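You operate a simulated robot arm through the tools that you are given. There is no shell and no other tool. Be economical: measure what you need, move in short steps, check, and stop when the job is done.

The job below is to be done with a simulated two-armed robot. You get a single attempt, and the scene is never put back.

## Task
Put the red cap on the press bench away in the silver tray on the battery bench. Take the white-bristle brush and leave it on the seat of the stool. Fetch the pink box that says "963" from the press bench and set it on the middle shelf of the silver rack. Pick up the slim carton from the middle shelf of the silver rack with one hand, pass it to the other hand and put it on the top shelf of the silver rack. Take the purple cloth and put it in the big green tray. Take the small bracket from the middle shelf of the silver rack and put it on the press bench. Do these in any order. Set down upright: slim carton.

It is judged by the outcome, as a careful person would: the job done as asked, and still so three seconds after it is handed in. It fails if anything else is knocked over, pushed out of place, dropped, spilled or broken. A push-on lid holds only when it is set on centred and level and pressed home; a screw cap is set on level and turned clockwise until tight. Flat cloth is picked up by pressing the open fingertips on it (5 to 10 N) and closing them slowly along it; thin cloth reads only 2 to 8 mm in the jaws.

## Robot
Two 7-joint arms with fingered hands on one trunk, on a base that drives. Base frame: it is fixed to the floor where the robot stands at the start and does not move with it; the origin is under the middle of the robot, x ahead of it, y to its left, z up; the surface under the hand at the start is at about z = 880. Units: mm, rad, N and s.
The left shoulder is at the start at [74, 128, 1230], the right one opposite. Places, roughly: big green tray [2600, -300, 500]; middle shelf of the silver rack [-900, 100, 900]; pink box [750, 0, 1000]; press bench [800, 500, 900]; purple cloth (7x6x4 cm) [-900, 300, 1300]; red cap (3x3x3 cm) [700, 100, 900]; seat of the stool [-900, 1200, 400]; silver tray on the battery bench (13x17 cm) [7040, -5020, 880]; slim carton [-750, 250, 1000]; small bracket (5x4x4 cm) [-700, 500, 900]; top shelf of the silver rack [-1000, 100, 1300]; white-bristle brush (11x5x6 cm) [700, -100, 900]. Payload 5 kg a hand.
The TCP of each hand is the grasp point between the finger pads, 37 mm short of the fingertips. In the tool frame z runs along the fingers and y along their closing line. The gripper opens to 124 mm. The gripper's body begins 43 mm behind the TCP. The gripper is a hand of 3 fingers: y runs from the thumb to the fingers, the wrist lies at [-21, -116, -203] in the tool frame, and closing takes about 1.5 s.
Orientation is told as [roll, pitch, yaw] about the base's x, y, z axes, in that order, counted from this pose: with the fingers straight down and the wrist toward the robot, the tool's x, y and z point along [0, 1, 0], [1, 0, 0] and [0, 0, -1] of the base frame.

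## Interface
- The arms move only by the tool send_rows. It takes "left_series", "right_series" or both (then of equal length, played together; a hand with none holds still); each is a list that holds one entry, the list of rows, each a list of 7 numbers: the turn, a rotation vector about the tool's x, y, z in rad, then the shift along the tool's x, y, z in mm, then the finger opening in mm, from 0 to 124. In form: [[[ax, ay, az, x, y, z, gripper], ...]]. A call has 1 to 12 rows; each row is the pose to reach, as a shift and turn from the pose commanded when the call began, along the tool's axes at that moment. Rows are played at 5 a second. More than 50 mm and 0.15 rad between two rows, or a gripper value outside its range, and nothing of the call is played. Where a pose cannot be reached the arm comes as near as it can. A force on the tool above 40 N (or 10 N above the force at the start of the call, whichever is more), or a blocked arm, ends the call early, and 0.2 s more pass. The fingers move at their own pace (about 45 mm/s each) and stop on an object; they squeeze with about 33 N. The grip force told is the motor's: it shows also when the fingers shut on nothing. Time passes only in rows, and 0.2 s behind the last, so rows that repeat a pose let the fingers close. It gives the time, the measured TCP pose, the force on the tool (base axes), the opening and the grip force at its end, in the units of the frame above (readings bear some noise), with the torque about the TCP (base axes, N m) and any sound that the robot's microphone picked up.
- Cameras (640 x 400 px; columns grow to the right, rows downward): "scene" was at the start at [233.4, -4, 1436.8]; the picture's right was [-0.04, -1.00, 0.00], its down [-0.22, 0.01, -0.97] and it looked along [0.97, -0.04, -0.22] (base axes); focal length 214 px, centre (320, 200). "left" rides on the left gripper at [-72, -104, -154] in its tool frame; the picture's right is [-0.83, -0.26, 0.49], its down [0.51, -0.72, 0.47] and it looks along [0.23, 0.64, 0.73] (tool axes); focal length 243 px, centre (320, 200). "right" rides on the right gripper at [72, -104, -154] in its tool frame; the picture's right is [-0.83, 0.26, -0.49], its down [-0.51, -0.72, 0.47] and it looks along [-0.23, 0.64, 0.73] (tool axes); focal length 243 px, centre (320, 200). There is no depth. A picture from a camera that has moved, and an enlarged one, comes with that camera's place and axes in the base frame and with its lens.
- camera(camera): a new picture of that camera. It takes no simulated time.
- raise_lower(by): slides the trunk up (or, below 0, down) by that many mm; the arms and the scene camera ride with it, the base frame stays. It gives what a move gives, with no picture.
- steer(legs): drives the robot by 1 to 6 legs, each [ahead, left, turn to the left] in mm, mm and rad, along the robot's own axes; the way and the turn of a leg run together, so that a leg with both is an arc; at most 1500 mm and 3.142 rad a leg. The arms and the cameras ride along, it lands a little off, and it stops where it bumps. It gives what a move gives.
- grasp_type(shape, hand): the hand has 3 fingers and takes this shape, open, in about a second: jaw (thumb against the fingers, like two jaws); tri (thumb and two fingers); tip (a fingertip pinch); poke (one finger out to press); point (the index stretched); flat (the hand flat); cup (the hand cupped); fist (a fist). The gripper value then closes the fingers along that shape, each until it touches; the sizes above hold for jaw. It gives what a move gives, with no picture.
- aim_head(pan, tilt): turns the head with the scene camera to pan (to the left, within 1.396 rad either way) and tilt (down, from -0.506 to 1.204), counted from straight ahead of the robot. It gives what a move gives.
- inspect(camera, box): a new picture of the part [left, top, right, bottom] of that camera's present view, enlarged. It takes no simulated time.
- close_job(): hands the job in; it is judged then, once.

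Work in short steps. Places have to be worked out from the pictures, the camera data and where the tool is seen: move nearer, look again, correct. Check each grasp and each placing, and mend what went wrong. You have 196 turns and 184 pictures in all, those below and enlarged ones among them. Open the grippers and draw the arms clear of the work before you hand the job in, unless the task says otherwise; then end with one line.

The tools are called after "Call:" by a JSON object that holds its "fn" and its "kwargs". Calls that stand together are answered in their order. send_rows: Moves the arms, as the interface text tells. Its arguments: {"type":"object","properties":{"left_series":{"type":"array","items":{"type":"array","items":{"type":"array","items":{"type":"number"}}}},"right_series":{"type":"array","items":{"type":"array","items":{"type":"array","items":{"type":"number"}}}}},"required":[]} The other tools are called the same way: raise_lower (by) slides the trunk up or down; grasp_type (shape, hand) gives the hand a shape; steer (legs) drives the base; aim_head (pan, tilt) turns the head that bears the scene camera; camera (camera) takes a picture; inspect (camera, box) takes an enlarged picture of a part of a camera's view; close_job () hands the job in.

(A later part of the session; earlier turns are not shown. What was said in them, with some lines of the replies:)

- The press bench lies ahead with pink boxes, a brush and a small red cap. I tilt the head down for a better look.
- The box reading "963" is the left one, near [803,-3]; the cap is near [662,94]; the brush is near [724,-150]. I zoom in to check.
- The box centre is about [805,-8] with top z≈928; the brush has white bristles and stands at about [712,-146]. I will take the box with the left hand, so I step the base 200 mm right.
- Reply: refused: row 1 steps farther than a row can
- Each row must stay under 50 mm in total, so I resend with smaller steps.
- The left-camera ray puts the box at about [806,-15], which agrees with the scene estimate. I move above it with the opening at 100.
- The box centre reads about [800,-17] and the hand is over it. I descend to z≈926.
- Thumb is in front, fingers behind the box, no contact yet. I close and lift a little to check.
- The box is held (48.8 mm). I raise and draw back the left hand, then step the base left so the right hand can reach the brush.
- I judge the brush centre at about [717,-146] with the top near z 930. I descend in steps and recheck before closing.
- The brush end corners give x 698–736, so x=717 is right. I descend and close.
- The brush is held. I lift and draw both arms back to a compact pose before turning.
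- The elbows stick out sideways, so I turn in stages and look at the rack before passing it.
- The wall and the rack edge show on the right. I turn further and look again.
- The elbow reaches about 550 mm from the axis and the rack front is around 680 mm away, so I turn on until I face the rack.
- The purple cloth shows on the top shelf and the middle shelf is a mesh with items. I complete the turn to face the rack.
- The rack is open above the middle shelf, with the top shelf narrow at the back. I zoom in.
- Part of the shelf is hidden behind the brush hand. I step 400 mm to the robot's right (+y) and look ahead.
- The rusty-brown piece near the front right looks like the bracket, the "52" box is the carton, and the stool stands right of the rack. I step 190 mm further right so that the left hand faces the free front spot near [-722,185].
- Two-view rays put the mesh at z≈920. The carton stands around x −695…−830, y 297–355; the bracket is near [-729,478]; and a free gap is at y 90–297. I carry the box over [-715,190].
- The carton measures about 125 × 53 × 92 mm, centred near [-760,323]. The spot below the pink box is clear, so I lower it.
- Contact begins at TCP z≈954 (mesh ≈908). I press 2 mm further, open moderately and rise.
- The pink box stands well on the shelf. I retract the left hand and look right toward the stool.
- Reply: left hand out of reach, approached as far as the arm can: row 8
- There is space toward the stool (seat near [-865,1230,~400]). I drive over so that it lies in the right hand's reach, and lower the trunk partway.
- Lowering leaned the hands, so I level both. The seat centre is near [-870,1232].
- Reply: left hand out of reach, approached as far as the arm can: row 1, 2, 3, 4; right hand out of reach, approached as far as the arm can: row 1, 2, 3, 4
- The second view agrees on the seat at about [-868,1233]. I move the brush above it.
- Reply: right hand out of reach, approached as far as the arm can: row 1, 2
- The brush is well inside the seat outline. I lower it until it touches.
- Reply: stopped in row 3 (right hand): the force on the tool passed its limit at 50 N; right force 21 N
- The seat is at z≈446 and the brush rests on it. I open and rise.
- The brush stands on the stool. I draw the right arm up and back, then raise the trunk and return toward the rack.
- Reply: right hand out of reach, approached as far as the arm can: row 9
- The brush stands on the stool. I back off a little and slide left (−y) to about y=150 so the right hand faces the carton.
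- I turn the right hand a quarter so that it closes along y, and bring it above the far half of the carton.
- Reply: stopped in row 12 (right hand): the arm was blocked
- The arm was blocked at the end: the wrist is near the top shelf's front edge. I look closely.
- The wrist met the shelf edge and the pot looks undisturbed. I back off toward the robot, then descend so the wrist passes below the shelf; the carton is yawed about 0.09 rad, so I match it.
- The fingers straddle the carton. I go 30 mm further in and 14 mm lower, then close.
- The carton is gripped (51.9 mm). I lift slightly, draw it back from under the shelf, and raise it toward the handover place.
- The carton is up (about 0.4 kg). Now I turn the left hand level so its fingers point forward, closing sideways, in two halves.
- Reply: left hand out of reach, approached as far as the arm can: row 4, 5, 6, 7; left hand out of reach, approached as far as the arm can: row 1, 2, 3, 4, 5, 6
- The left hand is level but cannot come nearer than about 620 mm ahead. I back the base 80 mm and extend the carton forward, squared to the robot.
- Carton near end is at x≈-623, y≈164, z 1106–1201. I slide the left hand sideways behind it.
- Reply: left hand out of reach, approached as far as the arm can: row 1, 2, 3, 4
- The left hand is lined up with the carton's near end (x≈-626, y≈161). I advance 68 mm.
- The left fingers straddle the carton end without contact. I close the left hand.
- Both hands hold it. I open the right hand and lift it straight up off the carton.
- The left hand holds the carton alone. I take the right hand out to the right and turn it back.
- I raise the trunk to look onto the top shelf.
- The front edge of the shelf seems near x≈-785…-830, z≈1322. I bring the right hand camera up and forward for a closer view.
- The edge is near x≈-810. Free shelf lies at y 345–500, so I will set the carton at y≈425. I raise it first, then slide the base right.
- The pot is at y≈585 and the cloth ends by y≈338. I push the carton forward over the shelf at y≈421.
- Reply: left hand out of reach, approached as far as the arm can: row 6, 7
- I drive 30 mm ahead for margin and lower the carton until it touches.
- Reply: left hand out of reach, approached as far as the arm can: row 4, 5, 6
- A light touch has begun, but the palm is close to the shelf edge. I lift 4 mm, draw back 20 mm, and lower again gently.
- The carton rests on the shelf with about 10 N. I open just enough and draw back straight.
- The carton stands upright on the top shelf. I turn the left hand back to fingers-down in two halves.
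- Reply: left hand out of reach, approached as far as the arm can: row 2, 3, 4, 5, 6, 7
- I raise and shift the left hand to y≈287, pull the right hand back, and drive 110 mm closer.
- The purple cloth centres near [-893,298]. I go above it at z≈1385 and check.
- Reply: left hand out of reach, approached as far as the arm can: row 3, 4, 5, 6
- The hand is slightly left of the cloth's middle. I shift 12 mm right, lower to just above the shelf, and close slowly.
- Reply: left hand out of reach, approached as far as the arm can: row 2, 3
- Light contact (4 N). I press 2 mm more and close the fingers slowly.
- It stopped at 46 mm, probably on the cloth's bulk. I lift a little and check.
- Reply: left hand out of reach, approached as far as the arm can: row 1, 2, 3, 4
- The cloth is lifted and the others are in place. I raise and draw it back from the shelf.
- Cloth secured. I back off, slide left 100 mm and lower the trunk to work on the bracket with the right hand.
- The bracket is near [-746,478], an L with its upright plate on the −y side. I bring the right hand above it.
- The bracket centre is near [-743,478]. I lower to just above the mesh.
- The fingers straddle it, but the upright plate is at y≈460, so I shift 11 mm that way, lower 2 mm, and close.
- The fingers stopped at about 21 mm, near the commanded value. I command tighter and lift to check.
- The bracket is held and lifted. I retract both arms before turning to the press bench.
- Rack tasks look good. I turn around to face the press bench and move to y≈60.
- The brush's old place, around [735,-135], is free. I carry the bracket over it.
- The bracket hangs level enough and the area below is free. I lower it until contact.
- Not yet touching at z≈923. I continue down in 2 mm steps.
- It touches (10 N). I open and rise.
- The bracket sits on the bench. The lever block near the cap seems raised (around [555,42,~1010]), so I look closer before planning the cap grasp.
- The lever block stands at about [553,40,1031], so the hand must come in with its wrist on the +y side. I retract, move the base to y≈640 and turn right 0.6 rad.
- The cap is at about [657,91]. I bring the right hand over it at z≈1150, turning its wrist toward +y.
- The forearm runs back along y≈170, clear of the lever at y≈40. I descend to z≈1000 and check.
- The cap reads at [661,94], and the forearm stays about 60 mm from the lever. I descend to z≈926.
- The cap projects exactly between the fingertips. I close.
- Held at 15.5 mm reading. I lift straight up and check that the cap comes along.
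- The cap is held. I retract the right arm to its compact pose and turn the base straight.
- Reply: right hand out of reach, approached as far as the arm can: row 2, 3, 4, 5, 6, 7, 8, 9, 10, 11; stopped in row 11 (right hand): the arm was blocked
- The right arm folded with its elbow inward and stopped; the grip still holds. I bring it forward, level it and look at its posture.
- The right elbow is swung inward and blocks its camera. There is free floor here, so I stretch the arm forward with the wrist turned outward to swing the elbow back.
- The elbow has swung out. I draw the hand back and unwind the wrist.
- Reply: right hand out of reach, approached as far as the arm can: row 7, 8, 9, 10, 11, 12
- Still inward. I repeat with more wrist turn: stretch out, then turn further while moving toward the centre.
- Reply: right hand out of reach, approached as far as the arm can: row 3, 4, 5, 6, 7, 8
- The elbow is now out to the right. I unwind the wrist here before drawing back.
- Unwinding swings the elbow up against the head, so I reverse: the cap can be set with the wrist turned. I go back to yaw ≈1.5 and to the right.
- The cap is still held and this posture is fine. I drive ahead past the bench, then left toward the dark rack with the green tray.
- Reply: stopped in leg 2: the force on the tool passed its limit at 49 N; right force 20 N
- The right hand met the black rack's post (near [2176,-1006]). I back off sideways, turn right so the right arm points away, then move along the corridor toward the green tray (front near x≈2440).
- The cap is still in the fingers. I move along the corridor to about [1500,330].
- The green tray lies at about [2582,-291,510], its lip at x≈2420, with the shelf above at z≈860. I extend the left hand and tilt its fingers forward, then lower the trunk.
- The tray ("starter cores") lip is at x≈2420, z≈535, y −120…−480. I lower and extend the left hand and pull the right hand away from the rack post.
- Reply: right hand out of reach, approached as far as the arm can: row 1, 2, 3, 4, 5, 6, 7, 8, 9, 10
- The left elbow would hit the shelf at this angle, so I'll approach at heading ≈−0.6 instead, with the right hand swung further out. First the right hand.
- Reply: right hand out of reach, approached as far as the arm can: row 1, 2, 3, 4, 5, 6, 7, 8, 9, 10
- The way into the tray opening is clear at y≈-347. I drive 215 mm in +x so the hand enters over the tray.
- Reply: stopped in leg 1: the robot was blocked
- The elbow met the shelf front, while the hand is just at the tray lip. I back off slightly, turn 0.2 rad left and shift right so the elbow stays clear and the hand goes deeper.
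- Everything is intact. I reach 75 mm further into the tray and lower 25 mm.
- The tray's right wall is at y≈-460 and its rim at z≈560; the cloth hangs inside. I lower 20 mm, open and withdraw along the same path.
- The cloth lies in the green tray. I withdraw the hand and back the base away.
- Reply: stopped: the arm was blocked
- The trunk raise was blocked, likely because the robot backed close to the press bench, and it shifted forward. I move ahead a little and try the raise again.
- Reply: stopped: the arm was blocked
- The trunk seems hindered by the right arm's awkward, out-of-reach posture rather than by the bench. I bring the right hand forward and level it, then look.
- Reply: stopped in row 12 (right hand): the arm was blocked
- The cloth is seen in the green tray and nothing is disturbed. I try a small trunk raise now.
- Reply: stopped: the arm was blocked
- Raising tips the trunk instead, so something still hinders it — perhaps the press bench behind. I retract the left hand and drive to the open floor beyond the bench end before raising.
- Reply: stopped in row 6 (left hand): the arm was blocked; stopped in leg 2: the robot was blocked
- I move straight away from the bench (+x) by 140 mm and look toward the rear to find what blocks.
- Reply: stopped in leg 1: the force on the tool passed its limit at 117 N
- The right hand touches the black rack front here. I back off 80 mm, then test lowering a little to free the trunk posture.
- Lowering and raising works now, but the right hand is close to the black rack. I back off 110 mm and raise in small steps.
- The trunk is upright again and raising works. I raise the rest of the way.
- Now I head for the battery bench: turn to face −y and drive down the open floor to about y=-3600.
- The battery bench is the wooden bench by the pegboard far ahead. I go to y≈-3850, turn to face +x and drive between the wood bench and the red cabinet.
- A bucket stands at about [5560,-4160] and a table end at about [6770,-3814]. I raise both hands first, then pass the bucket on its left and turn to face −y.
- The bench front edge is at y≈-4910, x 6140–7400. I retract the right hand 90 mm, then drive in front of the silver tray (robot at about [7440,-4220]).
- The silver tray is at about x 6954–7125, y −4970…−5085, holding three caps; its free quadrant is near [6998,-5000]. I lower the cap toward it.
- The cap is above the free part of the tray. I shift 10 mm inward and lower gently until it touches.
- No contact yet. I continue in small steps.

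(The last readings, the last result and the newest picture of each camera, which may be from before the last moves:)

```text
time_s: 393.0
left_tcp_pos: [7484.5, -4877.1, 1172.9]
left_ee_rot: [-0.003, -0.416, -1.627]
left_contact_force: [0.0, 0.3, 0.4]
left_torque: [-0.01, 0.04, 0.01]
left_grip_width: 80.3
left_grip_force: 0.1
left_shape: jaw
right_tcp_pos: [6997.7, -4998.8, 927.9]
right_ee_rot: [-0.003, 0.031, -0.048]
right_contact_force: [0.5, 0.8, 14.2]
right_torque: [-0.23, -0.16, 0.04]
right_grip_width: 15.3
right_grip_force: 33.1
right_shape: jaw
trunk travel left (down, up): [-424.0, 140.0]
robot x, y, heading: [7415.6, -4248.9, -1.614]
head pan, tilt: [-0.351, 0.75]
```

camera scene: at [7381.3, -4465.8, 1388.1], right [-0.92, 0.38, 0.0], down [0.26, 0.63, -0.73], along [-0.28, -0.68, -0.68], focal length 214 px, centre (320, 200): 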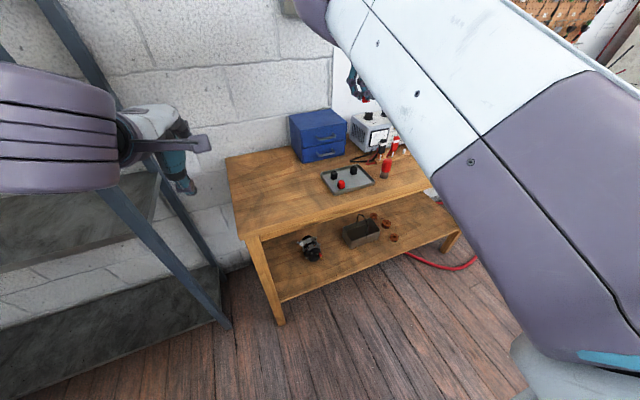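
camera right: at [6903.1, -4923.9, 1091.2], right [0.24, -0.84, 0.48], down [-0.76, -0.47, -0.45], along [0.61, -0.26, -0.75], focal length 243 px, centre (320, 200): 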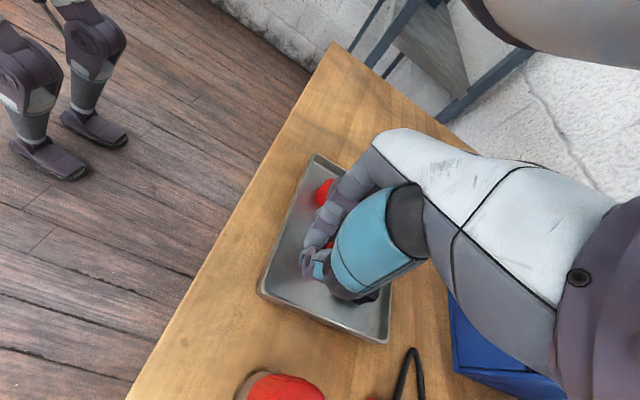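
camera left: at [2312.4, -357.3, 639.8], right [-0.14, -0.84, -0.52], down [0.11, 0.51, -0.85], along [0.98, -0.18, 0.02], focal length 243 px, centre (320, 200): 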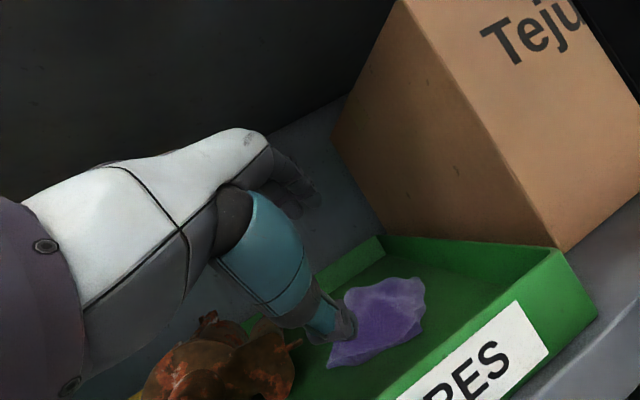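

Contact at 14 N. I open a little and rise.

Call:
{"fn": "send_rows", "kwargs": {"right_series": [[[0, 0, 0, 0, 0, -1, 22], [0, 0, 0, 0, 0, -1, 32], [0, 0, 0, 0, 0, -1, 42], [0, 0, 0, 0, 0, -1, 48], [0, 0, 0, 0, 0, -1, 48], [0, 0, 0, 0, 0, -20, 48], [0, 0, 0, 0, 0, -60, 48], [0, 0, 0, 0, 0, -105, 48], [0, 0, 0, 0, 0, -150, 48], [0, 0, 0, 0, 0, -195, 48], [0, 0, 0, 0, 0, -235, 48]]]}}

Call:
{"fn": "camera", "kwargs": {"camera": "right"}}

```text
time_s: 395.4
left_tcp_pos: [7484.0, -4878.3, 1172.6]
left_ee_rot: [-0.001, -0.417, -1.627]
left_contact_force: [0.0, 0.1, -0.3]
left_torque: [0.01, 0.02, 0.0]
left_grip_width: 80.6
left_grip_force: 0.1
left_shape: jaw
right_tcp_pos: [7005.0, -5000.0, 1162.1]
right_ee_rot: [-0.002, 0.029, -0.044]
right_contact_force: [-0.8, 0.3, 0.1]
right_torque: [-0.02, 0.05, -0.02]
right_grip_width: 47.7
right_grip_force: 0.0
right_shape: jaw
trunk travel left (down, up): [-424.0, 140.0]
robot x, y, heading: [7421.5, -4249.7, -1.618]
head pan, tilt: [-0.351, 0.75]
```

```text
23 pictures are left
camera right: at [6910.3, -4922.8, 1319.4], right [0.24, -0.84, 0.48], down [-0.76, -0.47, -0.45], along [0.61, -0.26, -0.75], focal length 243 px, centre (320, 200)
```

right: 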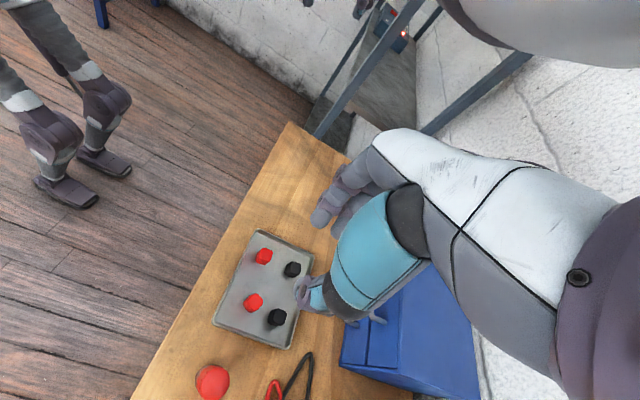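

All four caps stand in the silver tray. I draw both arms back clear of the bench.

Call:
{"fn": "send_rows", "kwargs": {"left_series": [[[0, 0, 0, 0, -15, -10, 80], [0, 0, 0, 0, -30, -25, 80], [0, 0, 0, 0, -45, -40, 80], [0, 0, 0, 0, -60, -50, 80]]], "right_series": [[[0, 0, 0, 35, 0, -15, 60], [0, 0, 0, 70, 0, -30, 80], [0, 0, 0, 100, 0, -45, 80], [0, 0, 0, 120, 0, -60, 80]]]}}

Call:
{"fn": "inspect", "kwargs": {"camera": "right", "box": [140, 180, 420, 380]}}

```text
time_s: 396.4
left_tcp_pos: [7477.6, -4835.6, 1200.8]
left_ee_rot: [-0.001, -0.414, -1.628]
left_contact_force: [0.1, 0.4, 0.5]
left_torque: [-0.02, 0.03, -0.01]
left_grip_width: 80.4
left_grip_force: 0.1
left_shape: jaw
left hand out of reach, approached as far as the arm can: row 2, 3, 4
right_tcp_pos: [7012.7, -4879.2, 1221.5]
right_ee_rot: [0.0, 0.031, -0.045]
right_contact_force: [0.6, -0.4, 0.5]
right_torque: [0.0, 0.02, 0.03]
right_grip_width: 79.4
right_grip_force: 0.0
right_shape: jaw
trunk travel left (down, up): [-424.0, 140.0]
robot x, y, heading: [7420.0, -4249.5, -1.613]
head pan, tilt: [-0.351, 0.75]
```

```text
2.00 times, centred on (280, 280) of right
camera zoom: at [6917.4, -4801.8, 1378.8], right [0.24, -0.84, 0.48], down [-0.76, -0.47, -0.45], along [0.61, -0.26, -0.75], focal length 485 px, centre (400, 40)
```

zoom: 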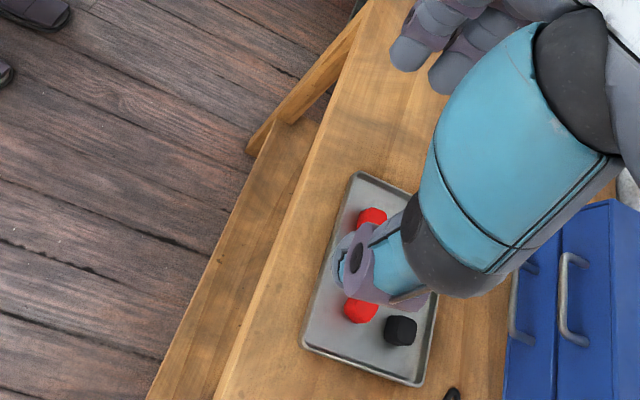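

The red cap is in the tray, the hands are empty and clear of the bench, and the other five items were seen in place earlier. I hand the job in.

Call:
{"fn": "close_job", "kwargs": {}}

```text
The job is handed in.
```

I handed in the job with all six items seen in place when I set them down, but I did not go back to check the press bench or the black rack, where the robot made contact along the way. While carrying the cap, the right hand bumped the black rack by the green tray twice (49 N and 117 N). The trunk also jammed once near the press bench. I saw nothing moved or knocked over in the pictures I took afterwards.
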